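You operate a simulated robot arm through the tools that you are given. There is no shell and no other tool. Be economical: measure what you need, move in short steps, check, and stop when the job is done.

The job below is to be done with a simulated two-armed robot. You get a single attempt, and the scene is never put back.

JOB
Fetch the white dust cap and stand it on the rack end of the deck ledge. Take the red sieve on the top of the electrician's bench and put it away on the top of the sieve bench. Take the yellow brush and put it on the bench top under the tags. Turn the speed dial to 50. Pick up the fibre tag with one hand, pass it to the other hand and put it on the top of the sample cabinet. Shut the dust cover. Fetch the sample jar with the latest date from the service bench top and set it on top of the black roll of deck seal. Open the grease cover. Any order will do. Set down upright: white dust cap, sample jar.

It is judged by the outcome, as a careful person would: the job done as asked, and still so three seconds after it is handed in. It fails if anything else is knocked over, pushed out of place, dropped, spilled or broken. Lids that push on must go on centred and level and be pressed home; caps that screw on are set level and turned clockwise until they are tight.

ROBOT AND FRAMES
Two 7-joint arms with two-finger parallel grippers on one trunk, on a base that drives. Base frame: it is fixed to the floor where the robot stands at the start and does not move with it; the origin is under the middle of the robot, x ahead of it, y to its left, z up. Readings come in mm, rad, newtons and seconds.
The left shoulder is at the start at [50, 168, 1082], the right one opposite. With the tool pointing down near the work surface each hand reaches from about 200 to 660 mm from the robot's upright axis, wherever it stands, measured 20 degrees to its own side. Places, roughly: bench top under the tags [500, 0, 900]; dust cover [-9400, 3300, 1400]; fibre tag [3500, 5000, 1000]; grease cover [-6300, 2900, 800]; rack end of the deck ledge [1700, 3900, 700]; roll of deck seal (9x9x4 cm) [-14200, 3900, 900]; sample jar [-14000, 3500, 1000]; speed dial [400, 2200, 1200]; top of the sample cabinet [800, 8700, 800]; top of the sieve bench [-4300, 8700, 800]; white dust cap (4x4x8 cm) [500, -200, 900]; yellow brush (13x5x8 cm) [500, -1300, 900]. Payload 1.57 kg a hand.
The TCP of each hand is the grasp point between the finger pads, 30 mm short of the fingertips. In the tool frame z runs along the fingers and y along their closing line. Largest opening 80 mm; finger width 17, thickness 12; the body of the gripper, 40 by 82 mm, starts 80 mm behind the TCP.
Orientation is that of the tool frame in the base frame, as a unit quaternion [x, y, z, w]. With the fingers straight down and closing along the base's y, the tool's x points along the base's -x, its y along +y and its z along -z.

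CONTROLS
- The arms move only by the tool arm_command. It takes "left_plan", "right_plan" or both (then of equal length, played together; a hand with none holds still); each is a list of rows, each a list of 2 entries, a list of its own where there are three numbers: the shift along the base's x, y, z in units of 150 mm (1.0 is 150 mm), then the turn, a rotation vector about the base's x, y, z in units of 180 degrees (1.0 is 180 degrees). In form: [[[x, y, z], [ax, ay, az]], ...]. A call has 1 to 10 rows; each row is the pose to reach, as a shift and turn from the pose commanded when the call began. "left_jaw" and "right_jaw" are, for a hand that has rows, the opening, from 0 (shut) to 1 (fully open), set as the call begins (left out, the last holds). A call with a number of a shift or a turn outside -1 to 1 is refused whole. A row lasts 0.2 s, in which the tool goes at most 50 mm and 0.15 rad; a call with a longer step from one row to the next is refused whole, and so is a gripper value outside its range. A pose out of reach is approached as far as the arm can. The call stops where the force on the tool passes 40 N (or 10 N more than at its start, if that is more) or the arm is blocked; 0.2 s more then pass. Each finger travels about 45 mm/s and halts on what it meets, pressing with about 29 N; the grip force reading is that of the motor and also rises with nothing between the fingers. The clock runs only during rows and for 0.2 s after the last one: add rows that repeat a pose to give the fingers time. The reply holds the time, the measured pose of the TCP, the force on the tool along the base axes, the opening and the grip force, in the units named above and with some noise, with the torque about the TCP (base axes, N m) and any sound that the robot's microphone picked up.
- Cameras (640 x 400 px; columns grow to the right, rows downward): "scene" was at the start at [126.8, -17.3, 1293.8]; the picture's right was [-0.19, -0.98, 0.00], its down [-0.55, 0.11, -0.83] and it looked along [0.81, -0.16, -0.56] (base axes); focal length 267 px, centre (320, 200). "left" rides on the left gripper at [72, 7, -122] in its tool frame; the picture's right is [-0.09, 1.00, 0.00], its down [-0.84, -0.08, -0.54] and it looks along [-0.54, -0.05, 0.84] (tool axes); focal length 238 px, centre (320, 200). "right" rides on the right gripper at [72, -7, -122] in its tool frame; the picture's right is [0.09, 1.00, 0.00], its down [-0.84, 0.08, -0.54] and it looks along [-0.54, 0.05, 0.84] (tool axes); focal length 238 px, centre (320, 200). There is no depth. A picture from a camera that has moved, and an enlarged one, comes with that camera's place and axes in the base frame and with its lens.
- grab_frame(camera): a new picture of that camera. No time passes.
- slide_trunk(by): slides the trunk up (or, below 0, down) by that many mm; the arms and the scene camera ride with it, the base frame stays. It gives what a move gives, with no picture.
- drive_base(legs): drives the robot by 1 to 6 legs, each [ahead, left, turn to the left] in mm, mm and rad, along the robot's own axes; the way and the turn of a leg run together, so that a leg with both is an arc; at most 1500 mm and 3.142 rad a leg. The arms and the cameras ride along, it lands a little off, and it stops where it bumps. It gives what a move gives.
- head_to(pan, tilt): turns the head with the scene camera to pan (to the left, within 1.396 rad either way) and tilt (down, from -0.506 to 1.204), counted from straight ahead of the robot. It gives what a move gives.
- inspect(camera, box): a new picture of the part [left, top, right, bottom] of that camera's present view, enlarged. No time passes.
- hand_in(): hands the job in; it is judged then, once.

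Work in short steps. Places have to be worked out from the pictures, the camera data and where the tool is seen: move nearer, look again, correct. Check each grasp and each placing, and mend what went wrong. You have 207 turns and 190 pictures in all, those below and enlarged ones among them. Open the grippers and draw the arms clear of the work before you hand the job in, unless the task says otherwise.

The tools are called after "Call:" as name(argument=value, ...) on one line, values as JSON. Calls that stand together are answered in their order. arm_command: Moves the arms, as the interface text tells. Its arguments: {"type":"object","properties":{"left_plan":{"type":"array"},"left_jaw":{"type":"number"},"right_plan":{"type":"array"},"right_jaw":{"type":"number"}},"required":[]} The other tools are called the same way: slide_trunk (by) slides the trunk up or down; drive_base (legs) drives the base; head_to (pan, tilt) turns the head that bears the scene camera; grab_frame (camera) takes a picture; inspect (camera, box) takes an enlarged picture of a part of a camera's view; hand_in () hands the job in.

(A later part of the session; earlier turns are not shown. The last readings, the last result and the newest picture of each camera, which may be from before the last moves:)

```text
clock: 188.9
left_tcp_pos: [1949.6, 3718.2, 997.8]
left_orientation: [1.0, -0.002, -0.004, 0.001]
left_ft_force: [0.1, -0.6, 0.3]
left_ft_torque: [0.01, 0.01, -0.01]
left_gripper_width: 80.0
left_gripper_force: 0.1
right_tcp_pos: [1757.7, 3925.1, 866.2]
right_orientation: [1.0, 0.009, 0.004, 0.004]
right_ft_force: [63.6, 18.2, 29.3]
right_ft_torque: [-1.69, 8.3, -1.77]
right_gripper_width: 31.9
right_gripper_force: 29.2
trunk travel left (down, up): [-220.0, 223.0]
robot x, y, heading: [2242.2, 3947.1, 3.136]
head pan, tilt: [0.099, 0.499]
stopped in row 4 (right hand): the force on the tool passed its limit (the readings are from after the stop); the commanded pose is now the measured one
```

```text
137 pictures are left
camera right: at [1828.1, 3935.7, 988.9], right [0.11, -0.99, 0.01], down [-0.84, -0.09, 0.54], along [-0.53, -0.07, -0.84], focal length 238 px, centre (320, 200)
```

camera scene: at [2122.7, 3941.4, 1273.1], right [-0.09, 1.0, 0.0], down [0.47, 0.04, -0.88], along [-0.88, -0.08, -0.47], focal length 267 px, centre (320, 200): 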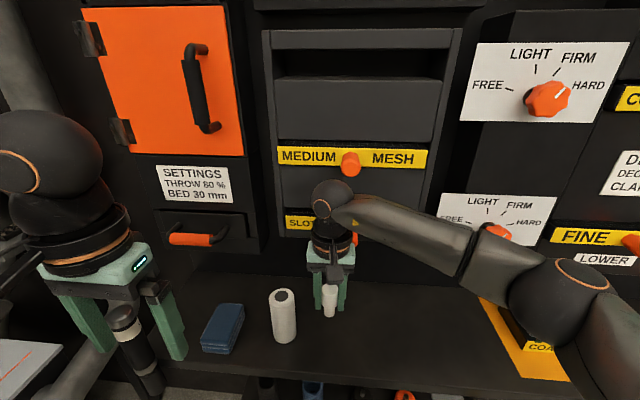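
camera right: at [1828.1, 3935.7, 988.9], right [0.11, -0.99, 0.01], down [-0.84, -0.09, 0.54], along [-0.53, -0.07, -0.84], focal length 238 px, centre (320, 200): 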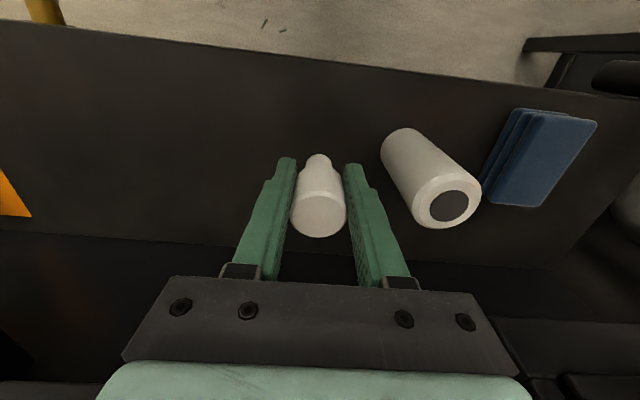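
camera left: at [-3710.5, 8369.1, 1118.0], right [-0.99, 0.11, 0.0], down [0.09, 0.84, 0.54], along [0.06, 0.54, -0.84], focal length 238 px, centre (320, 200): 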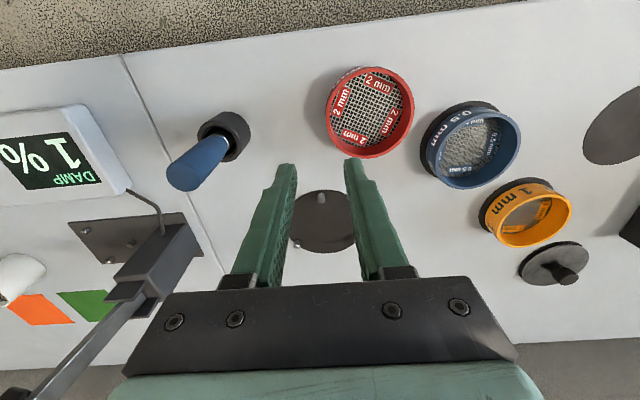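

The wrist hit something on the mesh rack (knob) at x≈1757. I back off +x and check nothing shifted.

Call:
arm_command(right_plan=[[[0.15, 0.03, 0], [0, 0, 0]], [[0.3, 0.05, 0], [0, 0, 0]], [[0.3, 0.05, 0], [0, 0, 0]]])

Call:
grab_frame(camera="scene")

Call:
inspect(camera="right", box=[220, 100, 420, 280])

```text
clock: 189.7
left_tcp_pos: [1941.3, 3715.0, 995.6]
left_orientation: [1.0, -0.001, 0.001, 0.0]
left_ft_force: [-0.4, 0.7, -0.1]
left_ft_torque: [-0.01, -0.02, -0.01]
left_gripper_width: 80.0
left_gripper_force: 0.0
right_tcp_pos: [1791.8, 3933.8, 854.7]
right_orientation: [1.0, 0.004, 0.008, 0.001]
right_ft_force: [-0.3, 0.2, -0.2]
right_ft_torque: [0.02, 0.03, 0.01]
right_gripper_width: 32.0
right_gripper_force: 28.7
trunk travel left (down, up): [-220.0, 223.0]
robot x, y, heading: [2243.0, 3947.7, 3.136]
head pan, tilt: [0.099, 0.499]
```

```text
136 pictures are left
camera scene: at [2112.4, 3938.6, 1272.2], right [-0.09, 1.0, 0.0], down [0.48, 0.04, -0.88], along [-0.87, -0.08, -0.48], focal length 267 px, centre (320, 200)
```

scene: 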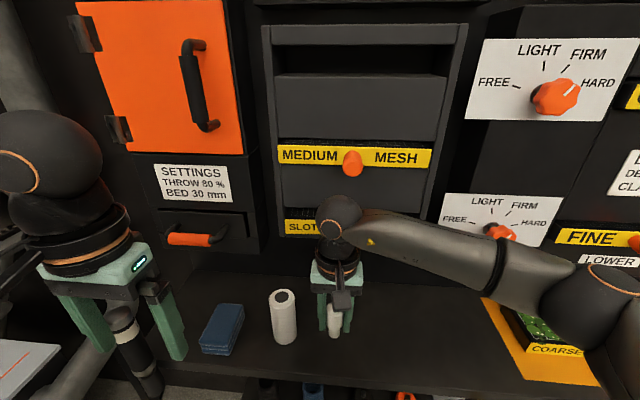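

```text
2.22 times, centred on (320, 190) of right
camera zoom: at [1860.6, 3944.0, 978.8], right [0.1, -0.99, 0.0], down [-0.84, -0.08, 0.53], along [-0.53, -0.06, -0.85], focal length 530 px, centre (320, 222)
```

zoom: 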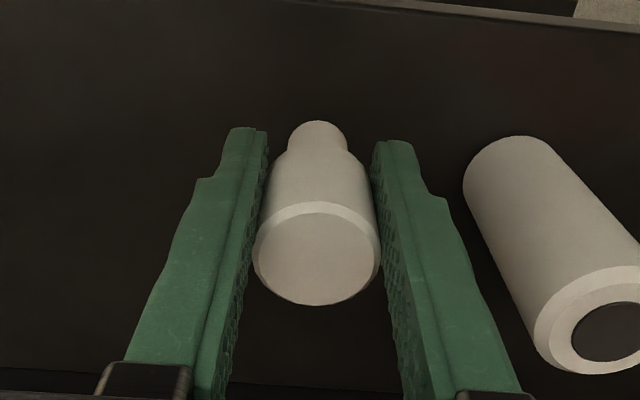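

I'm clear now at x=1792. I correct the slight tilt and lower here (ledge extends to 1840), then creep to contact.

Call:
arm_command(right_plan=[[[0.02, -0.02, -0.2], [0, 0.005, 0]], [[0.02, -0.02, -0.4], [0, 0.005, 0]], [[0.02, -0.02, -0.5], [0, 0.005, 0]], [[0.02, -0.02, -0.5], [0, 0.005, 0]]])

Call:
grab_frame(camera="scene")

Call:
grab_frame(camera="right")

```text
clock: 190.7
left_tcp_pos: [1942.1, 3715.9, 995.6]
left_orientation: [1.0, -0.002, 0.001, 0.0]
left_ft_force: [0.5, -0.1, 0.2]
left_ft_torque: [0.03, 0.02, 0.03]
left_gripper_width: 79.9
left_gripper_force: 0.2
right_tcp_pos: [1794.1, 3931.5, 782.2]
right_orientation: [1.0, 0.005, -0.001, 0.002]
right_ft_force: [0.4, 0.9, -0.4]
right_ft_torque: [0.0, 0.01, 0.0]
right_gripper_width: 31.9
right_gripper_force: 29.2
trunk travel left (down, up): [-220.0, 223.0]
robot x, y, heading: [2244.8, 3945.3, 3.133]
head pan, tilt: [0.099, 0.499]
```

```text
134 pictures are left
camera scene: at [2112.3, 3938.5, 1272.3], right [-0.09, 1.0, 0.0], down [0.48, 0.04, -0.88], along [-0.87, -0.08, -0.48], focal length 267 px, centre (320, 200)
```

scene: 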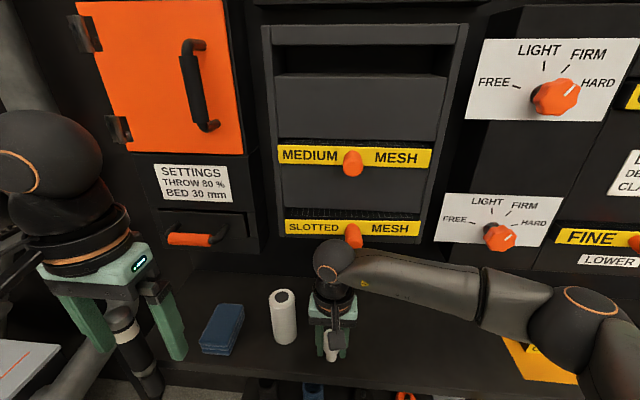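

```text
133 pictures are left
camera right: at [1865.9, 3940.1, 904.4], right [0.1, -0.99, 0.0], down [-0.84, -0.08, 0.54], along [-0.54, -0.06, -0.84], focal length 238 px, centre (320, 200)
```

right: 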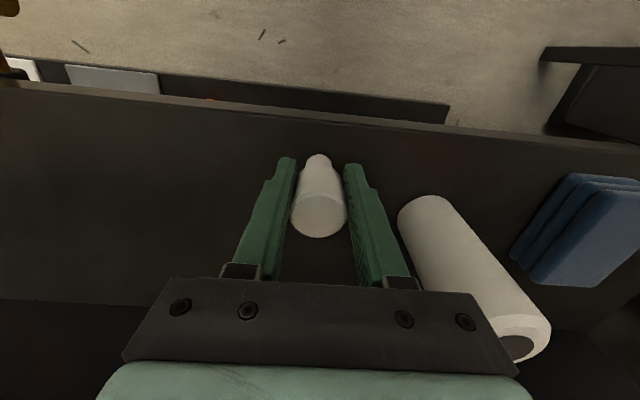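

I creep down to contact; expected at TCP z≈768.

Call:
arm_command(right_plan=[[[0, 0, -0.04], [0, 0, 0]], [[0, 0, -0.07], [0, 0, 0]], [[0, 0, -0.085], [0, 0, 0]], [[0, 0, -0.1], [0, 0, 0]], [[0, 0, -0.1], [0, 0, 0]]])

Call:
inspect(camera="scene", box=[240, 130, 480, 390])

```text
clock: 191.6
left_tcp_pos: [1943.2, 3716.2, 994.6]
left_orientation: [1.0, -0.002, 0.0, 0.0]
left_ft_force: [-0.7, -0.4, 0.9]
left_ft_torque: [-0.02, 0.01, 0.02]
left_gripper_width: 80.0
left_gripper_force: 0.1
right_tcp_pos: [1794.8, 3932.1, 776.5]
right_orientation: [1.0, 0.005, -0.005, 0.003]
right_ft_force: [8.0, 5.1, 17.0]
right_ft_torque: [0.32, -0.27, -0.07]
right_gripper_width: 31.5
right_gripper_force: 28.8
trunk travel left (down, up): [-220.0, 223.0]
robot x, y, heading: [2243.8, 3948.1, 3.131]
head pan, tilt: [0.099, 0.499]
stopped in row 4 (right hand): the force on the tool passed its limit (the readings are from after the stop); the commanded pose is now the measured one
```

```text
1.54 times, centred on (360, 260) of scene
camera zoom: at [2114.1, 3939.2, 1272.4], right [-0.09, 1.0, 0.0], down [0.48, 0.04, -0.88], along [-0.88, -0.08, -0.48], focal length 411 px, centre (258, 108)
```

zoom: 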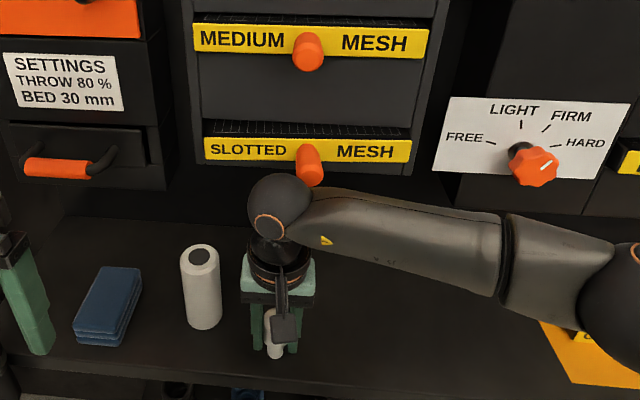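

Contact through the cap (ledge ≈720). I ease 1 mm, open, and rise straight up a little, then back.

Call:
arm_command(right_plan=[[[0, 0, 0.007], [0, 0, 0]], [[0, 0, 0.007], [0, 0, 0]]])

Call:
arm_command(right_plan=[[[0, 0, 0], [0, 0, 0]], [[0, 0, 0], [0, 0, 0]], [[0, 0, 0], [0, 0, 0]], [[0, 0, 0], [0, 0, 0]]], right_jaw=0.8)

Call:
grab_frame(camera="right")

```text
clock: 192.2
left_tcp_pos: [1943.4, 3716.2, 995.3]
left_orientation: [1.0, -0.003, 0.0, 0.001]
left_ft_force: [0.0, 0.3, 0.1]
left_ft_torque: [0.02, -0.02, 0.02]
left_gripper_width: 80.3
left_gripper_force: 0.0
right_tcp_pos: [1795.1, 3931.4, 776.5]
right_orientation: [1.0, 0.004, -0.005, 0.003]
right_ft_force: [8.0, 3.1, 19.9]
right_ft_torque: [0.17, -0.3, -0.04]
right_gripper_width: 31.9
right_gripper_force: 29.0
trunk travel left (down, up): [-220.0, 223.0]
robot x, y, heading: [2243.1, 3947.4, 3.133]
head pan, tilt: [0.099, 0.499]
```

```text
clock: 193.2
left_tcp_pos: [1942.3, 3715.5, 994.8]
left_orientation: [1.0, -0.002, 0.001, 0.0]
left_ft_force: [-0.6, -0.5, -0.1]
left_ft_torque: [0.02, 0.0, -0.01]
left_gripper_width: 79.9
left_gripper_force: 0.0
right_tcp_pos: [1793.3, 3932.3, 774.0]
right_orientation: [1.0, 0.004, -0.004, 0.002]
right_ft_force: [-0.7, -1.0, 0.6]
right_ft_torque: [0.02, 0.03, -0.01]
right_gripper_width: 63.9
right_gripper_force: 0.0
trunk travel left (down, up): [-220.0, 223.0]
robot x, y, heading: [2244.1, 3950.2, 3.132]
head pan, tilt: [0.099, 0.499]
```

```text
131 pictures are left
camera right: at [1865.2, 3940.7, 896.3], right [0.1, -0.99, 0.0], down [-0.83, -0.08, 0.55], along [-0.55, -0.06, -0.84], focal length 238 px, centre (320, 200)
```

right: 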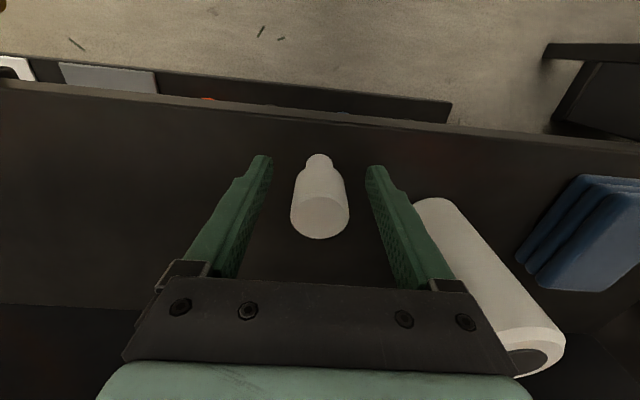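

Cap stands. I raise the hand straight up with slight +x drift and back away.

Call:
arm_command(right_plan=[[[0.02, 0, 0.15], [0, 0, 0]], [[0.05, 0, 0.4], [0, 0, 0]], [[0.1, 0, 0.65], [0, 0, 0]], [[0.3, 0.1, 0.8], [0, 0, 0]], [[0.55, 0.25, 0.9], [0, 0, 0]], [[0.8, 0.4, 1], [0, 0, 0]], [[1, 0.6, 1], [0, 0, 0]], [[1, 0.8, 1], [0, 0, 0]]], right_jaw=0.8)

Call:
inspect(camera="scene", box=[160, 130, 480, 390])

```text
clock: 195.0
left_tcp_pos: [1942.7, 3715.8, 995.1]
left_orientation: [1.0, -0.003, 0.001, 0.0]
left_ft_force: [-0.5, -0.1, -0.4]
left_ft_torque: [0.02, -0.02, -0.01]
left_gripper_width: 79.9
left_gripper_force: 0.0
right_tcp_pos: [1942.7, 4051.2, 925.7]
right_orientation: [1.0, 0.005, -0.004, 0.003]
right_ft_force: [-0.3, -0.1, -0.1]
right_ft_torque: [0.02, -0.01, 0.04]
right_gripper_width: 63.9
right_gripper_force: 0.1
trunk travel left (down, up): [-220.0, 223.0]
robot x, y, heading: [2242.5, 3947.8, 3.135]
head pan, tilt: [0.099, 0.499]
```

```text
1.54 times, centred on (320, 260) of scene
camera zoom: at [2112.5, 3939.0, 1272.3], right [-0.09, 1.0, 0.0], down [0.48, 0.04, -0.88], along [-0.87, -0.08, -0.48], focal length 411 px, centre (320, 108)
```

zoom: 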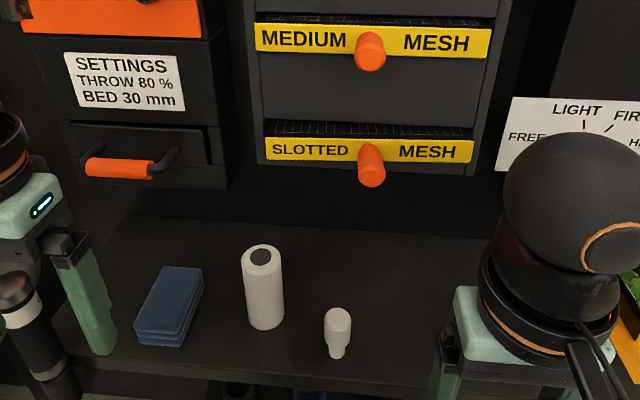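

The cap stands on the ledge. Now I back off, turn round and go to the tag table at about [3300–4090, 4790–5090].

Call:
drive_base(legs=[[-350, 0, 0], [0, 0, -3.135], [100, 980, 0]])

Call:
head_to(pan=0.0, tilt=0.35)

Call:
grab_frame(camera="scene")

```text
clock: 209.3
left_tcp_pos: [2914.3, 5205.5, 994.3]
left_orientation: [-0.037, 0.999, 0.0, -0.001]
left_ft_force: [-0.2, -0.8, -0.8]
left_ft_torque: [-0.02, -0.01, -0.02]
left_gripper_width: 80.1
left_gripper_force: 0.1
right_tcp_pos: [2939.4, 4872.5, 924.7]
right_orientation: [-0.043, 0.999, 0.002, 0.004]
right_ft_force: [-0.3, -0.8, -0.6]
right_ft_torque: [-0.01, -0.04, 0.02]
right_gripper_width: 64.0
right_gripper_force: 0.0
trunk travel left (down, up): [-220.0, 223.0]
robot x, y, heading: [2629.5, 4951.4, 0.069]
head pan, tilt: [0.099, 0.499]
```

```text
clock: 210.0
left_tcp_pos: [2914.8, 5206.4, 994.8]
left_orientation: [-0.036, 0.999, 0.0, -0.001]
left_ft_force: [0.6, 0.3, 0.0]
left_ft_torque: [0.01, 0.01, 0.03]
left_gripper_width: 80.0
left_gripper_force: 0.0
right_tcp_pos: [2939.0, 4872.2, 924.8]
right_orientation: [-0.043, 0.999, 0.003, 0.004]
right_ft_force: [0.0, 0.1, -0.1]
right_ft_torque: [0.01, 0.02, -0.04]
right_gripper_width: 64.0
right_gripper_force: 0.1
trunk travel left (down, up): [-220.0, 223.0]
robot x, y, heading: [2632.8, 4951.6, 0.063]
head pan, tilt: [0.0, 0.351]
```

```text
129 pictures are left
camera scene: at [2764.6, 4960.8, 1285.9], right [0.07, -1.0, 0.0], down [-0.34, -0.02, -0.94], along [0.94, 0.07, -0.34], focal length 267 px, centre (320, 200)
```

scene: 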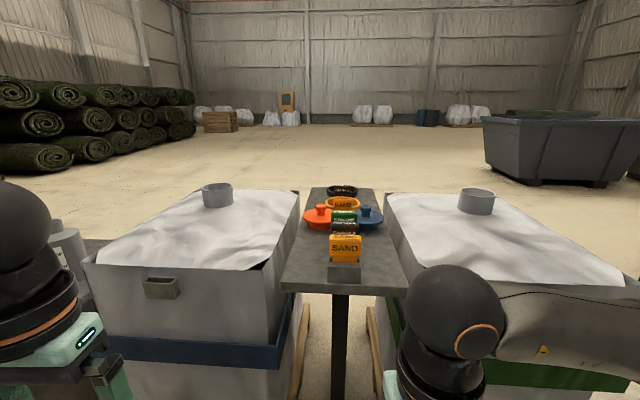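

I zoom on the tag holder.

Call:
inspect(camera="scene", box=[280, 170, 410, 300])

```text
3.08 times, centred on (345, 235) of scene
camera zoom: at [2764.6, 4960.8, 1285.9], right [0.07, -1.0, 0.0], down [-0.34, -0.02, -0.94], along [0.94, 0.07, -0.34], focal length 822 px, centre (243, 92)
```

zoom: 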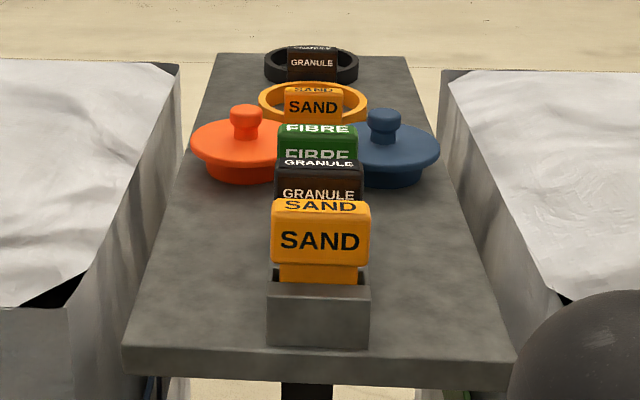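

FIBRE is third in the row, behind SAND and GRANULE. I raise the trunk and drive nearer to view it from above.

Call:
slide_trunk(by=200)

Call:
drive_base(legs=[[250, -25, -0.065]])

Call:
head_to(pan=0.0, tilt=0.65)

Call:
grab_frame(camera="scene")

```text
clock: 212.2
left_tcp_pos: [2914.5, 5205.8, 1194.3]
left_orientation: [-0.037, 0.999, 0.0, -0.001]
left_ft_force: [-0.3, 0.1, -0.3]
left_ft_torque: [-0.01, -0.01, 0.01]
left_gripper_width: 79.9
left_gripper_force: 0.1
right_tcp_pos: [2938.2, 4872.5, 1125.8]
right_orientation: [-0.043, 0.999, 0.002, 0.004]
right_ft_force: [-0.5, 0.3, 0.6]
right_ft_torque: [0.03, 0.01, -0.01]
right_gripper_width: 64.0
right_gripper_force: 0.0
trunk travel left (down, up): [-420.0, 23.0]
robot x, y, heading: [2632.5, 4949.1, 0.071]
head pan, tilt: [0.0, 0.351]
```

```text
clock: 214.0
left_tcp_pos: [3182.0, 5168.7, 1194.9]
left_orientation: [-0.002, 1.0, 0.0, 0.0]
left_ft_force: [0.6, 0.4, 0.2]
left_ft_torque: [0.01, 0.01, 0.01]
left_gripper_width: 80.1
left_gripper_force: 0.0
right_tcp_pos: [3182.8, 4835.1, 1125.1]
right_orientation: [-0.009, 1.0, 0.002, 0.004]
right_ft_force: [-0.5, -0.2, 0.1]
right_ft_torque: [0.02, 0.02, 0.03]
right_gripper_width: 64.0
right_gripper_force: 0.0
trunk travel left (down, up): [-420.0, 23.0]
robot x, y, heading: [2881.2, 4933.6, -0.001]
head pan, tilt: [0.0, 0.351]
```

```text
clock: 214.8
left_tcp_pos: [3181.5, 5169.5, 1194.3]
left_orientation: [-0.002, 1.0, 0.0, -0.001]
left_ft_force: [0.2, 0.4, 0.2]
left_ft_torque: [-0.01, -0.02, 0.0]
left_gripper_width: 80.0
left_gripper_force: 0.0
right_tcp_pos: [3182.5, 4834.8, 1125.4]
right_orientation: [-0.009, 1.0, 0.003, 0.004]
right_ft_force: [0.7, -0.6, 0.1]
right_ft_torque: [0.02, 0.02, -0.04]
right_gripper_width: 63.9
right_gripper_force: 0.1
trunk travel left (down, up): [-420.0, 23.0]
robot x, y, heading: [2881.6, 4935.2, -0.001]
head pan, tilt: [0.0, 0.649]
```

```text
127 pictures are left
camera scene: at [3008.9, 4935.3, 1459.0], right [0.0, -1.0, 0.0], down [-0.6, 0.0, -0.8], along [0.8, 0.0, -0.6], focal length 267 px, centre (320, 200)
```

scene: 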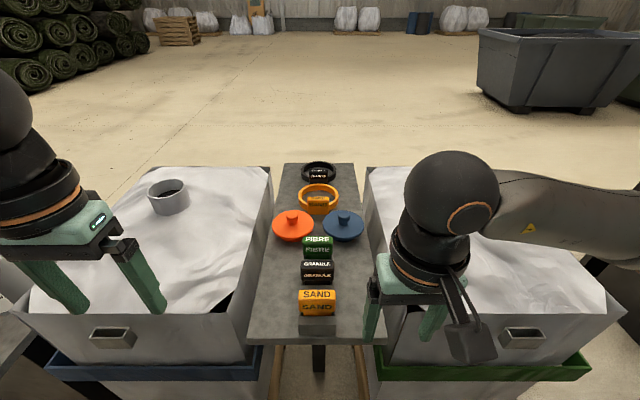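

Call:
inspect(camera="scene", box=[240, 150, 400, 350])

```text
2.00 times, centred on (320, 250) of scene
camera zoom: at [3008.9, 4935.3, 1459.0], right [0.0, -1.0, 0.0], down [-0.6, 0.0, -0.8], along [0.8, 0.0, -0.6], focal length 534 px, centre (320, 100)
```

zoom: 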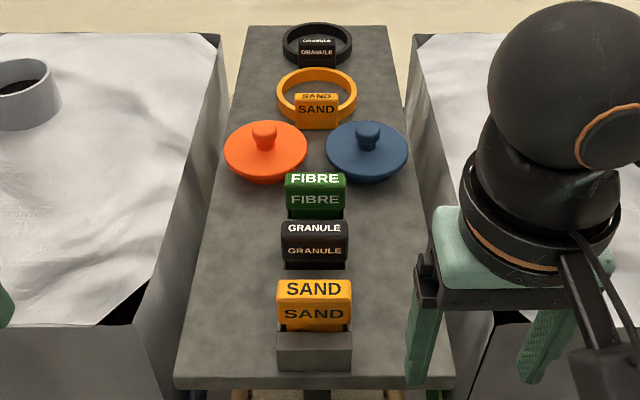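

Table top z≈900, FIBRE tag centre ≈[3462,4941], top ≈1000, ~24 thick in x, 71 wide in y. I'll take it with the right hand closing along x, so I start yawing it by +90° while moving in.

Call:
arm_command(right_plan=[[[0.1, 0.06, 0], [0, 0, 0.047]], [[0.2, 0.12, 0], [0, 0, 0.094]], [[0.3, 0.18, 0], [0, 0, 0.141]], [[0.4, 0.24, 0], [0, 0, 0.188]], [[0.5, 0.3, 0], [0, 0, 0.235]], [[0.6, 0.36, 0], [0, 0, 0.282]], [[0.7, 0.42, 0], [0, 0, 0.329]], [[0.8, 0.48, 0], [0, 0, 0.376]], [[0.9, 0.54, 0], [0, 0, 0.423]], [[1.0, 0.6, 0], [0, 0, 0.47]]])

Call:
arm_command(right_plan=[[[0.2, 0, 0], [0, 0, 0.028]], [[0.4, 0, 0], [0, 0, 0.028]], [[0.6, 0, 0], [0, 0, 0.028]], [[0.8, 0, 0], [0, 0, 0.028]], [[0.86, 0, 0], [0, 0, 0.028]]])

Call:
grab_frame(camera="right")

Call:
grab_frame(camera="scene")

```text
clock: 217.0
left_tcp_pos: [3181.3, 5168.7, 1195.0]
left_orientation: [-0.001, 1.0, 0.001, 0.0]
left_ft_force: [-0.1, -0.8, -0.7]
left_ft_torque: [0.01, 0.03, -0.02]
left_gripper_width: 79.9
left_gripper_force: 0.0
right_tcp_pos: [3301.9, 4906.1, 1124.9]
right_orientation: [-0.564, 0.826, 0.005, 0.002]
right_ft_force: [-1.0, -1.6, 0.3]
right_ft_torque: [-0.02, 0.02, 0.01]
right_gripper_width: 64.2
right_gripper_force: 0.0
right hand out of reach, approached as far as the arm can: row 9, 10
trunk travel left (down, up): [-420.0, 23.0]
robot x, y, heading: [2880.4, 4936.5, -0.001]
head pan, tilt: [0.0, 0.649]
```

```text
clock: 218.2
left_tcp_pos: [3182.9, 5167.9, 1196.2]
left_orientation: [-0.002, 1.0, 0.0, -0.001]
left_ft_force: [-0.1, -0.6, 0.8]
left_ft_torque: [-0.01, 0.0, -0.01]
left_gripper_width: 80.1
left_gripper_force: 0.1
right_tcp_pos: [3302.6, 4907.5, 1125.2]
right_orientation: [-0.564, 0.826, 0.005, 0.002]
right_ft_force: [0.0, -0.3, -0.3]
right_ft_torque: [0.02, 0.01, 0.01]
right_gripper_width: 64.1
right_gripper_force: 0.1
right hand out of reach, approached as far as the arm can: row 1, 2, 3, 4, 5
trunk travel left (down, up): [-420.0, 23.0]
robot x, y, heading: [2885.8, 4933.5, -0.006]
head pan, tilt: [0.0, 0.649]
```

```text
125 pictures are left
camera right: at [3281.2, 4837.2, 1246.1], right [-0.96, 0.28, 0.0], down [0.23, 0.8, 0.55], along [0.15, 0.53, -0.84], focal length 238 px, centre (320, 200)
```

right: 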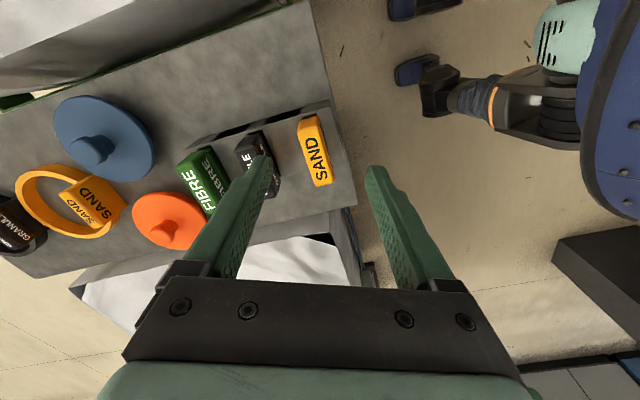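

```text
124 pictures are left
camera scene: at [3008.9, 4935.3, 1458.9], right [0.0, -1.0, 0.0], down [-0.6, 0.0, -0.8], along [0.8, 0.0, -0.6], focal length 267 px, centre (320, 200)
```

scene: 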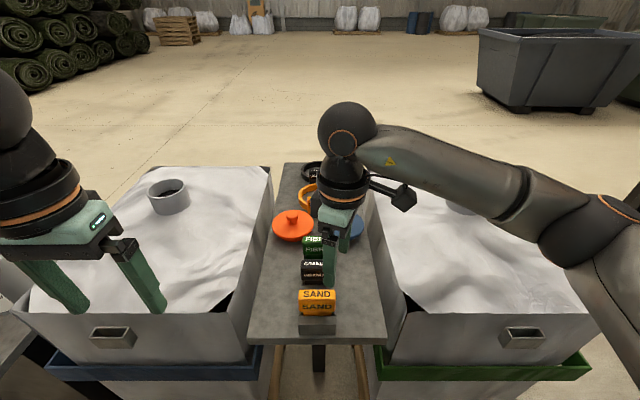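

The right wrist reaches its yaw limit near 68°. Better to turn the base ~45° so less wrist yaw is needed. I retract the hand first.

Call:
arm_command(right_plan=[[[-0.1, -0.03, 0], [0, 0, -0.02]], [[-0.3, -0.1, 0], [0, 0, -0.06]], [[-0.5, -0.2, 0], [0, 0, -0.1]], [[-0.7, -0.3, 0], [0, 0, -0.14]], [[-0.85, -0.4, 0], [0, 0, -0.18]], [[-0.95, -0.4, 0], [0, 0, -0.22]], [[-1.0, -0.4, 0], [0, 0, -0.25]]])

```text
clock: 219.8
left_tcp_pos: [3181.6, 5170.5, 1196.1]
left_orientation: [-0.002, 1.0, 0.0, -0.001]
left_ft_force: [0.6, -0.5, 0.2]
left_ft_torque: [0.01, 0.0, 0.02]
left_gripper_width: 80.1
left_gripper_force: 0.0
right_tcp_pos: [3147.7, 4854.1, 1129.5]
right_orientation: [-0.204, 0.979, 0.003, 0.004]
right_ft_force: [0.4, 0.0, 0.2]
right_ft_torque: [-0.04, 0.02, 0.01]
right_gripper_width: 64.3
right_gripper_force: 0.1
trunk travel left (down, up): [-420.0, 23.0]
robot x, y, heading: [2881.4, 4936.0, 0.001]
head pan, tilt: [0.0, 0.649]
```

Call:
drive_base(legs=[[0, -316, 0], [60, 0, 0], [0, 0, 0.785]])

Call:
head_to(pan=-0.15, tilt=0.65)

Call:
grab_frame(camera="scene")

```text
clock: 224.6
left_tcp_pos: [2984.3, 5003.2, 1194.1]
left_orientation: [-0.39, 0.921, -0.001, -0.001]
left_ft_force: [0.6, -0.1, 0.4]
left_ft_torque: [0.02, -0.03, -0.03]
left_gripper_width: 80.0
left_gripper_force: 0.0
right_tcp_pos: [3187.0, 4758.7, 1129.9]
right_orientation: [-0.569, 0.822, 0.005, 0.003]
right_ft_force: [-0.4, -0.4, 0.2]
right_ft_torque: [0.0, 0.03, -0.02]
right_gripper_width: 64.2
right_gripper_force: 0.1
trunk travel left (down, up): [-420.0, 23.0]
robot x, y, heading: [2943.6, 4623.3, 0.803]
head pan, tilt: [0.0, 0.649]
```

```text
clock: 225.3
left_tcp_pos: [2984.7, 5003.4, 1194.1]
left_orientation: [-0.389, 0.921, -0.001, -0.001]
left_ft_force: [0.2, -0.2, 0.3]
left_ft_torque: [-0.04, 0.01, 0.01]
left_gripper_width: 80.1
left_gripper_force: 0.0
right_tcp_pos: [3187.9, 4758.2, 1128.6]
right_orientation: [-0.568, 0.823, 0.004, 0.003]
right_ft_force: [0.0, 0.1, -0.6]
right_ft_torque: [0.02, 0.03, -0.01]
right_gripper_width: 64.1
right_gripper_force: 0.0
trunk travel left (down, up): [-420.0, 23.0]
robot x, y, heading: [2943.2, 4628.7, 0.795]
head pan, tilt: [-0.15, 0.649]
```

```text
123 pictures are left
camera scene: at [3039.8, 4705.9, 1458.9], right [0.6, -0.8, 0.0], down [-0.48, -0.36, -0.8], along [0.64, 0.48, -0.6], focal length 267 px, centre (320, 200)
```

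scene: 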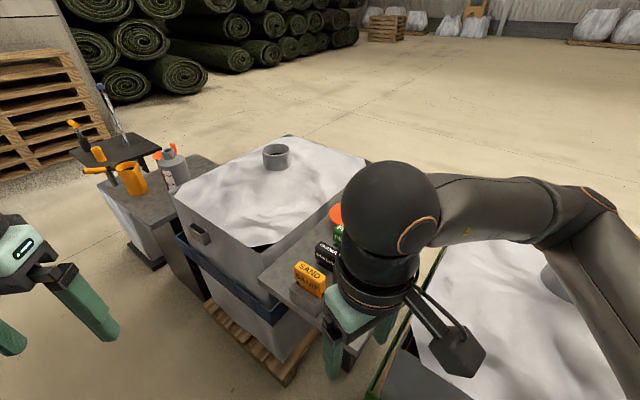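

Now 69° yaw; I add 21° and move toward the tag at height.

Call:
arm_command(right_plan=[[[0.23, 0.14, 0], [0, 0, 0.03]], [[0.46, 0.28, 0], [0, 0, 0.06]], [[0.69, 0.42, 0], [0, 0, 0.09]], [[0.91, 0.56, 0], [0, 0, 0.114]]], right_jaw=0.8)

Call:
arm_command(right_plan=[[[0.23, 0.14, 0], [0, 0, 0]], [[0.46, 0.28, 0], [0, 0, 0]], [[0.69, 0.42, 0], [0, 0, 0]], [[0.91, 0.56, 0], [0, 0, 0]], [[0.91, 0.56, -0.1], [0, 0, 0]]])

Call:
grab_frame(camera="right")

Call:
grab_frame(camera="scene")

```text
clock: 226.3
left_tcp_pos: [2985.3, 5003.5, 1194.5]
left_orientation: [-0.39, 0.921, 0.0, -0.001]
left_ft_force: [0.0, 0.7, 0.2]
left_ft_torque: [0.02, 0.0, 0.01]
left_gripper_width: 79.9
left_gripper_force: 0.1
right_tcp_pos: [3326.0, 4843.1, 1127.5]
right_orientation: [-0.706, 0.709, 0.005, 0.001]
right_ft_force: [-0.5, 1.2, 0.2]
right_ft_torque: [-0.01, 0.01, 0.0]
right_gripper_width: 64.0
right_gripper_force: 0.0
trunk travel left (down, up): [-420.0, 23.0]
robot x, y, heading: [2943.2, 4627.9, 0.798]
head pan, tilt: [-0.15, 0.649]
```

```text
clock: 227.5
left_tcp_pos: [2985.4, 5003.3, 1195.5]
left_orientation: [-0.39, 0.921, 0.0, -0.001]
left_ft_force: [0.4, 0.7, 0.5]
left_ft_torque: [0.01, 0.05, 0.01]
left_gripper_width: 79.6
left_gripper_force: 0.1
right_tcp_pos: [3393.0, 4885.0, 1127.7]
right_orientation: [-0.706, 0.708, 0.005, 0.001]
right_ft_force: [-1.1, 0.4, 0.4]
right_ft_torque: [0.02, 0.03, -0.03]
right_gripper_width: 64.1
right_gripper_force: 0.1
right hand out of reach, approached as far as the arm can: row 3, 4, 5
trunk travel left (down, up): [-420.0, 23.0]
robot x, y, heading: [2943.3, 4625.2, 0.8]
head pan, tilt: [-0.15, 0.649]
```

```text
122 pictures are left
camera right: at [3399.5, 4813.6, 1251.1], right [-1.0, -0.09, 0.0], down [-0.07, 0.83, 0.55], along [-0.05, 0.55, -0.84], focal length 238 px, centre (320, 200)
```

right: 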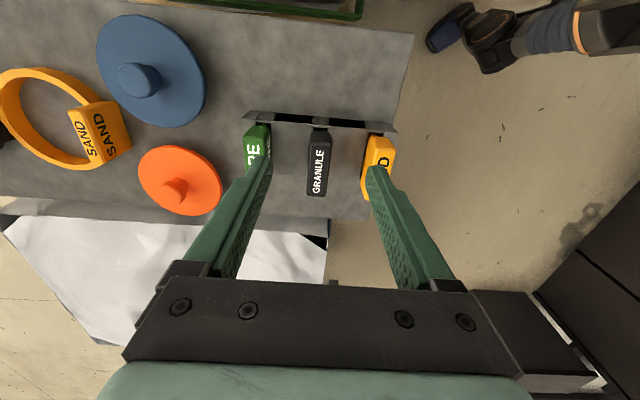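

```text
121 pictures are left
camera scene: at [3039.8, 4705.9, 1458.9], right [0.6, -0.8, 0.0], down [-0.48, -0.36, -0.8], along [0.64, 0.48, -0.6], focal length 267 px, centre (320, 200)
```

scene: 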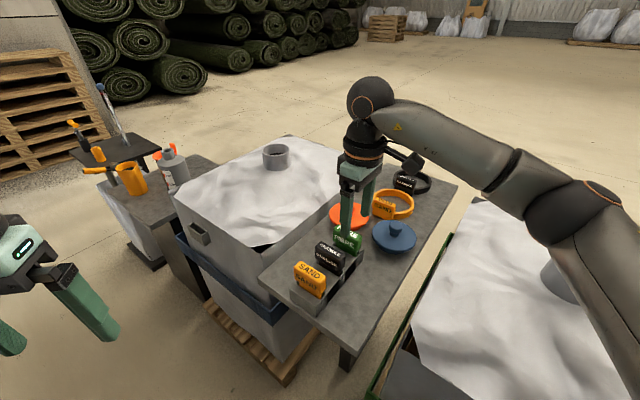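

Yaw is right. Reach is limited at this height, so I lower while moving: target above FIBRE [3462,4916], z≈1055.

Call:
arm_command(right_plan=[[[0, 0, -0.2], [0, 0, 0]], [[0.1, 0.05, -0.35], [0, 0, 0]], [[0.3, 0.13, -0.45], [0, 0, 0]], [[0.46, 0.2, -0.45], [0, 0, 0]], [[0.46, 0.2, -0.45], [0, 0, 0]]])

Call:
grab_frame(camera="right")

```text
clock: 228.7
left_tcp_pos: [2985.5, 5002.8, 1194.2]
left_orientation: [-0.39, 0.921, -0.001, -0.001]
left_ft_force: [0.0, 0.2, -1.0]
left_ft_torque: [-0.03, 0.0, -0.01]
left_gripper_width: 79.9
left_gripper_force: 0.1
right_tcp_pos: [3401.3, 4890.4, 1082.2]
right_orientation: [-0.706, 0.708, 0.005, 0.001]
right_ft_force: [0.0, 0.3, 0.6]
right_ft_torque: [0.0, -0.03, -0.02]
right_gripper_width: 64.1
right_gripper_force: 0.1
right hand out of reach, approached as far as the arm can: row 2, 3, 4, 5
trunk travel left (down, up): [-420.0, 23.0]
robot x, y, heading: [2945.9, 4626.0, 0.801]
head pan, tilt: [-0.15, 0.649]
```

```text
120 pictures are left
camera right: at [3407.0, 4818.6, 1203.7], right [-1.0, -0.09, 0.0], down [-0.07, 0.83, 0.55], along [-0.05, 0.55, -0.84], focal length 238 px, centre (320, 200)
```

right: 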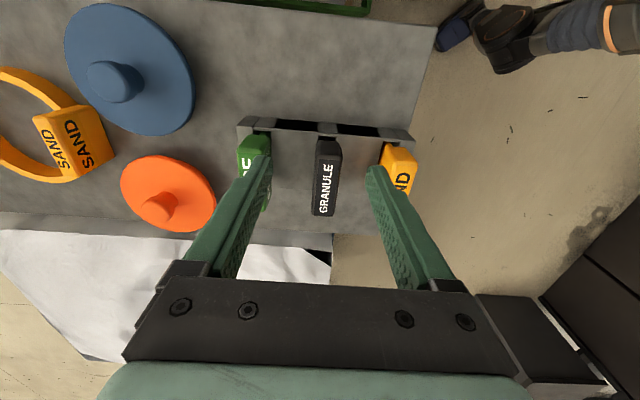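

Extended reach plus outward yaw is not possible. New plan: grip the tag across its 70 mm width with no yaw from heading 0. I retract the right hand and unwind the yaw.

Call:
arm_command(right_plan=[[[0, 0, 0.25], [0, 0, 0]], [[-0.2, -0.12, 0.3], [0, 0, -0.03]], [[-0.45, -0.25, 0.3], [0, 0, -0.075]], [[-0.7, -0.4, 0.3], [0, 0, -0.12]], [[-0.9, -0.5, 0.3], [0, 0, -0.165]], [[-1, -0.6, 0.3], [0, 0, -0.21]], [[-1, -0.6, 0.3], [0, 0, -0.25]]])

Call:
drive_base(legs=[[-100, 0, 0], [0, 0, -0.8], [30, 475, 0]])

```text
clock: 230.3
left_tcp_pos: [2985.2, 5003.3, 1194.3]
left_orientation: [-0.39, 0.921, -0.001, -0.001]
left_ft_force: [0.0, 0.3, -0.2]
left_ft_torque: [0.01, 0.02, 0.04]
left_gripper_width: 80.2
left_gripper_force: 0.0
right_tcp_pos: [3253.2, 4801.3, 1126.5]
right_orientation: [-0.381, 0.925, 0.004, 0.002]
right_ft_force: [0.7, -0.2, -0.2]
right_ft_torque: [-0.02, -0.01, -0.01]
right_gripper_width: 64.0
right_gripper_force: 0.0
trunk travel left (down, up): [-420.0, 23.0]
robot x, y, heading: [2944.8, 4628.7, 0.804]
head pan, tilt: [-0.15, 0.649]
```

```text
clock: 235.9
left_tcp_pos: [3196.4, 5258.2, 1194.4]
left_orientation: [-0.005, 1.0, -0.001, 0.0]
left_ft_force: [0.3, -0.2, -0.6]
left_ft_torque: [0.01, -0.02, -0.01]
left_gripper_width: 80.1
left_gripper_force: 0.1
right_tcp_pos: [3242.1, 4924.0, 1127.8]
right_orientation: [0.004, 1.0, 0.002, 0.004]
right_ft_force: [-0.6, -1.1, 0.2]
right_ft_torque: [-0.02, 0.0, 0.0]
right_gripper_width: 63.9
right_gripper_force: 0.1
trunk travel left (down, up): [-420.0, 23.0]
robot x, y, heading: [2893.6, 5019.0, 0.004]
head pan, tilt: [-0.15, 0.649]
```

Now the right hand is aligned. I open fully and move above FIBRE at z≈1065.

Call:
arm_command(right_plan=[[[0.25, 0.02, -0.15], [0, 0, 0]], [[0.5, 0.04, -0.25], [0, 0, 0]], [[0.8, 0.04, -0.25], [0, 0, 0]], [[1, 0.04, -0.25], [0, 0, 0]]], right_jaw=1)

Call:
arm_command(right_plan=[[[0.25, 0, 0], [0, 0, 0]], [[0.47, 0, -0.1], [0, 0, 0]], [[0.47, 0, -0.17], [0, 0, 0]]])

Call:
grab_frame(camera="right")

Call:
grab_frame(camera="scene")

```text
clock: 236.9
left_tcp_pos: [3196.5, 5257.0, 1194.4]
left_orientation: [-0.006, 1.0, 0.0, -0.002]
left_ft_force: [-1.1, 0.3, 0.2]
left_ft_torque: [0.02, 0.01, 0.0]
left_gripper_width: 80.2
left_gripper_force: 0.1
right_tcp_pos: [3392.2, 4929.8, 1087.7]
right_orientation: [0.004, 1.0, 0.003, 0.004]
right_ft_force: [0.2, -0.4, 0.2]
right_ft_torque: [-0.02, -0.02, 0.0]
right_gripper_width: 80.0
right_gripper_force: 0.1
trunk travel left (down, up): [-420.0, 23.0]
robot x, y, heading: [2897.4, 5021.4, 0.004]
head pan, tilt: [-0.15, 0.649]
```

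```text
clock: 237.7
left_tcp_pos: [3197.7, 5256.7, 1193.9]
left_orientation: [-0.006, 1.0, 0.0, -0.001]
left_ft_force: [-0.7, -0.4, 0.5]
left_ft_torque: [0.02, -0.01, -0.02]
left_gripper_width: 80.3
left_gripper_force: 0.1
right_tcp_pos: [3462.6, 4932.1, 1064.5]
right_orientation: [0.003, 1.0, 0.003, 0.005]
right_ft_force: [0.2, -0.8, -0.6]
right_ft_torque: [0.0, -0.01, -0.01]
right_gripper_width: 79.8
right_gripper_force: 0.0
trunk travel left (down, up): [-420.0, 23.0]
robot x, y, heading: [2902.8, 5021.9, 0.006]
head pan, tilt: [-0.15, 0.649]
```

```text
119 pictures are left
camera right: at [3388.8, 4925.7, 1185.9], right [-0.09, 1.0, 0.0], down [0.83, 0.07, 0.55], along [0.55, 0.05, -0.84], focal length 238 px, centre (320, 200)
```

right: 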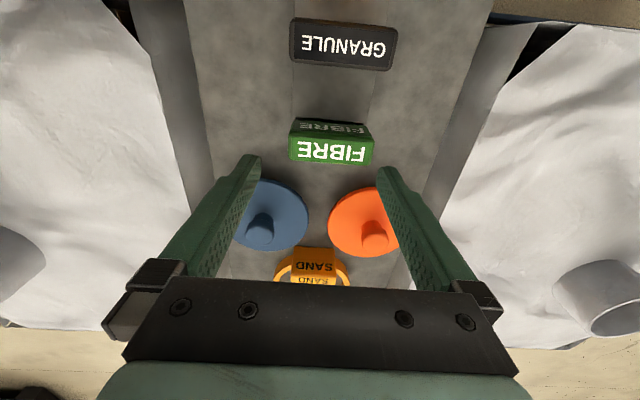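

```text
118 pictures are left
camera scene: at [3024.7, 5009.0, 1458.9], right [-0.14, -0.99, 0.0], down [-0.6, 0.09, -0.8], along [0.79, -0.11, -0.6], focal length 267 px, centre (320, 200)
```

scene: 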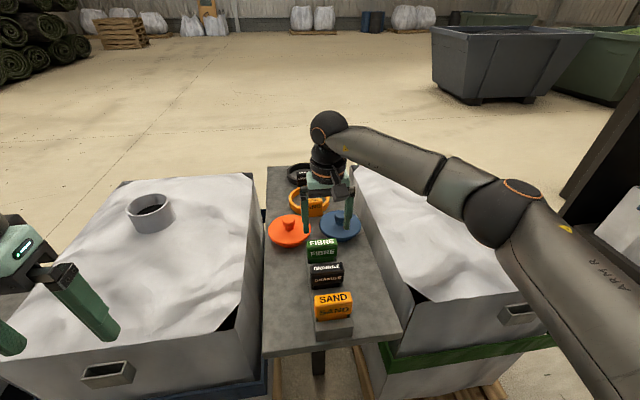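

FIBRE centre ≈[3462,4941.5]. I shift +9.5 mm in y and descend to z≈998.

Call:
arm_command(right_plan=[[[-0.005, 0.063, 0], [0, 0, 0]], [[-0.005, 0.063, -0.15], [0, 0, 0]], [[-0.005, 0.063, -0.3], [0, 0, 0]], [[-0.005, 0.063, -0.44], [0, 0, 0]]])

Call:
grab_frame(camera="right")

```text
clock: 238.7
left_tcp_pos: [3197.7, 5256.0, 1194.8]
left_orientation: [-0.006, 1.0, -0.001, 0.0]
left_ft_force: [-0.3, -0.9, -0.1]
left_ft_torque: [-0.01, -0.02, -0.01]
left_gripper_width: 79.8
left_gripper_force: 0.1
right_tcp_pos: [3462.5, 4942.2, 998.2]
right_orientation: [0.003, 1.0, 0.002, 0.004]
right_ft_force: [0.4, 0.0, -0.5]
right_ft_torque: [0.03, 0.03, 0.01]
right_gripper_width: 80.0
right_gripper_force: 0.0
trunk travel left (down, up): [-420.0, 23.0]
robot x, y, heading: [2900.3, 5021.2, 0.007]
head pan, tilt: [-0.15, 0.649]
```

```text
117 pictures are left
camera right: at [3389.0, 4935.3, 1119.3], right [-0.08, 1.0, 0.0], down [0.83, 0.07, 0.55], along [0.55, 0.05, -0.84], focal length 238 px, centre (320, 200)
```

right: 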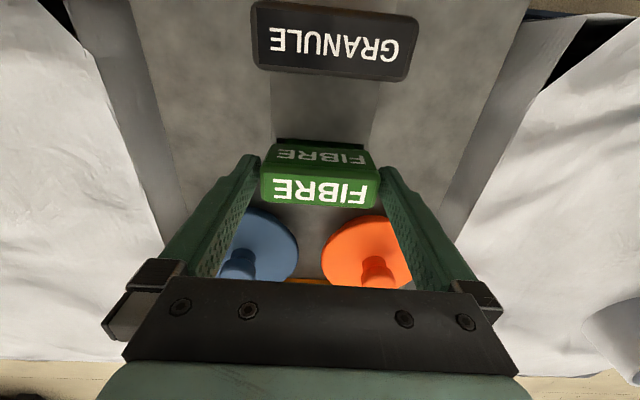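

Well centred. I close on the tag's ends.

Call:
arm_command(right_plan=[[[0, 0, 0], [0, 0, 0]], [[0, 0, 0], [0, 0, 0]], [[0, 0, 0], [0, 0, 0]]], right_jaw=0)

Call:
arm_command(right_plan=[[[0, 0, 0.1], [0, 0, 0]], [[0, 0, 0.3], [0, 0, 0]], [[0, 0, 0.5], [0, 0, 0]], [[-0.2, 0, 0.7], [0, 0, 0]], [[-0.4, 0, 0.8], [0, 0, 0]], [[-0.7, 0, 0.8], [0, 0, 0]], [[-1, 0, 0.8], [0, 0, 0]]])

Call:
grab_frame(camera="scene")

```text
clock: 239.5
left_tcp_pos: [3196.8, 5256.9, 1195.1]
left_orientation: [-0.005, 1.0, 0.0, -0.001]
left_ft_force: [-0.2, 0.3, 0.5]
left_ft_torque: [-0.02, 0.03, 0.02]
left_gripper_width: 80.0
left_gripper_force: 0.0
right_tcp_pos: [3461.4, 4941.0, 998.0]
right_orientation: [0.004, 1.0, 0.003, 0.005]
right_ft_force: [0.1, -0.2, 0.4]
right_ft_torque: [0.02, 0.0, 0.02]
right_gripper_width: 73.4
right_gripper_force: 29.2
trunk travel left (down, up): [-420.0, 23.0]
robot x, y, heading: [2897.3, 5024.5, 0.01]
head pan, tilt: [-0.15, 0.649]
```

```text
clock: 241.1
left_tcp_pos: [3197.2, 5257.1, 1194.9]
left_orientation: [-0.005, 1.0, 0.0, -0.001]
left_ft_force: [0.3, -0.5, -0.1]
left_ft_torque: [0.0, 0.0, -0.01]
left_gripper_width: 79.9
left_gripper_force: 0.0
right_tcp_pos: [3310.2, 4938.5, 1121.8]
right_orientation: [0.005, 1.0, 0.002, 0.005]
right_ft_force: [-0.3, -0.3, -0.9]
right_ft_torque: [-0.02, 0.0, -0.01]
right_gripper_width: 72.9
right_gripper_force: 29.5
trunk travel left (down, up): [-420.0, 23.0]
robot x, y, heading: [2900.1, 5020.6, 0.004]
head pan, tilt: [-0.15, 0.649]
```

```text
116 pictures are left
camera scene: at [3024.3, 5009.3, 1459.0], right [-0.14, -0.99, 0.0], down [-0.6, 0.09, -0.8], along [0.79, -0.11, -0.6], focal length 267 px, centre (320, 200)
```

scene: 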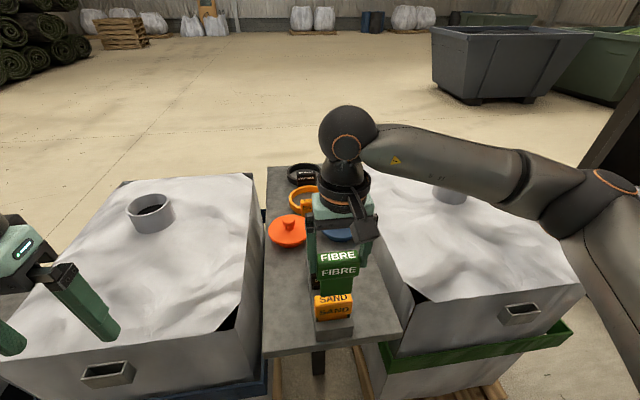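

Tag is out. I back into the corridor and inspect the tag's lower part.

Call:
drive_base(legs=[[-330, 0, 0]])

Call:
inspect(camera="scene", box=[260, 160, 420, 320])

Call:
grab_frame(camera="left")

```text
clock: 243.3
left_tcp_pos: [2866.8, 5254.2, 1194.5]
left_orientation: [-0.003, 1.0, 0.0, -0.001]
left_ft_force: [-1.1, 0.5, 0.2]
left_ft_torque: [-0.02, -0.01, 0.02]
left_gripper_width: 80.3
left_gripper_force: 0.1
right_tcp_pos: [2978.3, 4934.3, 1119.6]
right_orientation: [0.007, 1.0, 0.003, 0.005]
right_ft_force: [-0.7, -0.2, -0.9]
right_ft_torque: [-0.04, -0.02, 0.01]
right_gripper_width: 73.3
right_gripper_force: 28.7
trunk travel left (down, up): [-420.0, 23.0]
robot x, y, heading: [2564.8, 5018.5, 0.004]
head pan, tilt: [-0.15, 0.649]
```

```text
2.50 times, centred on (340, 240) of scene
camera zoom: at [2692.7, 5006.9, 1459.0], right [-0.15, -0.99, 0.0], down [-0.6, 0.09, -0.8], along [0.79, -0.12, -0.6], focal length 668 px, centre (270, 100)
```

zoom: 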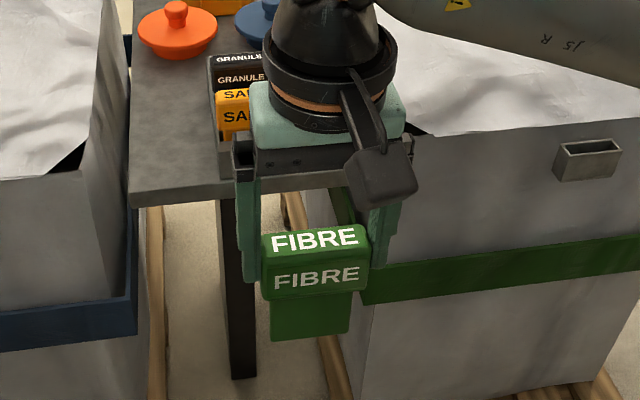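

```text
114 pictures are left
camera left: at [2793.8, 5261.7, 1316.3], right [0.09, 1.0, 0.0], down [0.84, -0.07, 0.54], along [0.54, -0.05, -0.84], focal length 238 px, centre (320, 200)
```

left: 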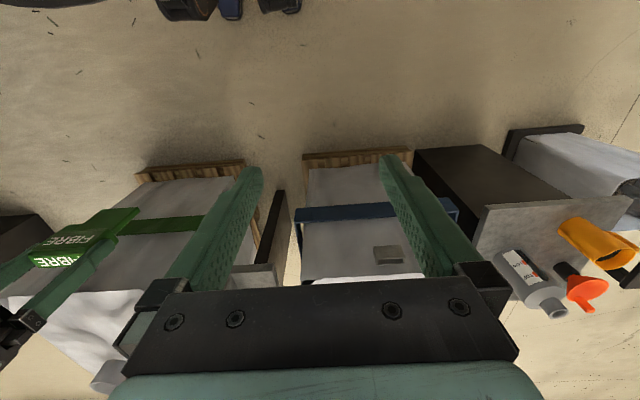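

Stem is ~55 wide, ~40 long below the head. The left hand will take the stem from the left, fingers horizontal (pointing −y), closing along x. I rotate the left hand in two calls.

Call:
arm_command(left_plan=[[[0.05, 0, 0], [-0.0274, 0.0274, 0.0274]], [[0.1, 0, 0], [-0.0548, 0.0548, 0.0548]], [[0.15, 0, 0], [-0.0822, 0.0822, 0.0822]], [[0.2, 0, 0], [-0.1096, 0.1096, 0.1096]], [[0.25, 0, 0], [-0.137, 0.137, 0.137]], [[0.3, 0, 0], [-0.1644, 0.1644, 0.1644]], [[0.35, 0, 0], [-0.1918, 0.1918, 0.1918]]], left_jaw=0.7)

Call:
arm_command(left_plan=[[[0.05, 0, 0], [-0.0274, 0.0274, 0.0274]], [[0.1, 0, 0], [-0.0548, 0.0548, 0.0548]], [[0.15, 0, 0], [-0.0822, 0.0822, 0.0822]], [[0.2, 0, 0], [-0.1096, 0.1096, 0.1096]], [[0.25, 0, 0], [-0.137, 0.137, 0.137]], [[0.3, 0, 0], [-0.1644, 0.1644, 0.1644]], [[0.35, 0, 0], [-0.193, 0.193, 0.193]]])

Call:
grab_frame(camera="scene")

```text
clock: 244.9
left_tcp_pos: [2920.0, 5254.2, 1195.8]
left_orientation: [-0.29, 0.866, -0.288, -0.29]
left_ft_force: [0.8, -0.1, -0.1]
left_ft_torque: [0.04, 0.02, -0.01]
left_gripper_width: 56.0
left_gripper_force: 0.1
right_tcp_pos: [2979.2, 4934.5, 1120.6]
right_orientation: [0.007, 1.0, 0.003, 0.004]
right_ft_force: [0.4, 0.0, -0.4]
right_ft_torque: [-0.01, -0.03, -0.01]
right_gripper_width: 73.2
right_gripper_force: 29.0
trunk travel left (down, up): [-420.0, 23.0]
robot x, y, heading: [2566.3, 5020.7, -0.001]
head pan, tilt: [-0.15, 0.649]
```

```text
refused: row 7 steps farther than a row can; nothing moved
```

```text
113 pictures are left
camera scene: at [2693.5, 5007.2, 1458.9], right [-0.15, -0.99, 0.0], down [-0.6, 0.09, -0.8], along [0.79, -0.12, -0.6], focal length 267 px, centre (320, 200)
```

scene: 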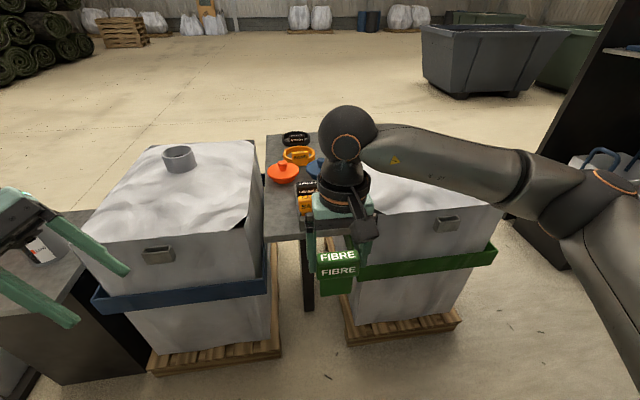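

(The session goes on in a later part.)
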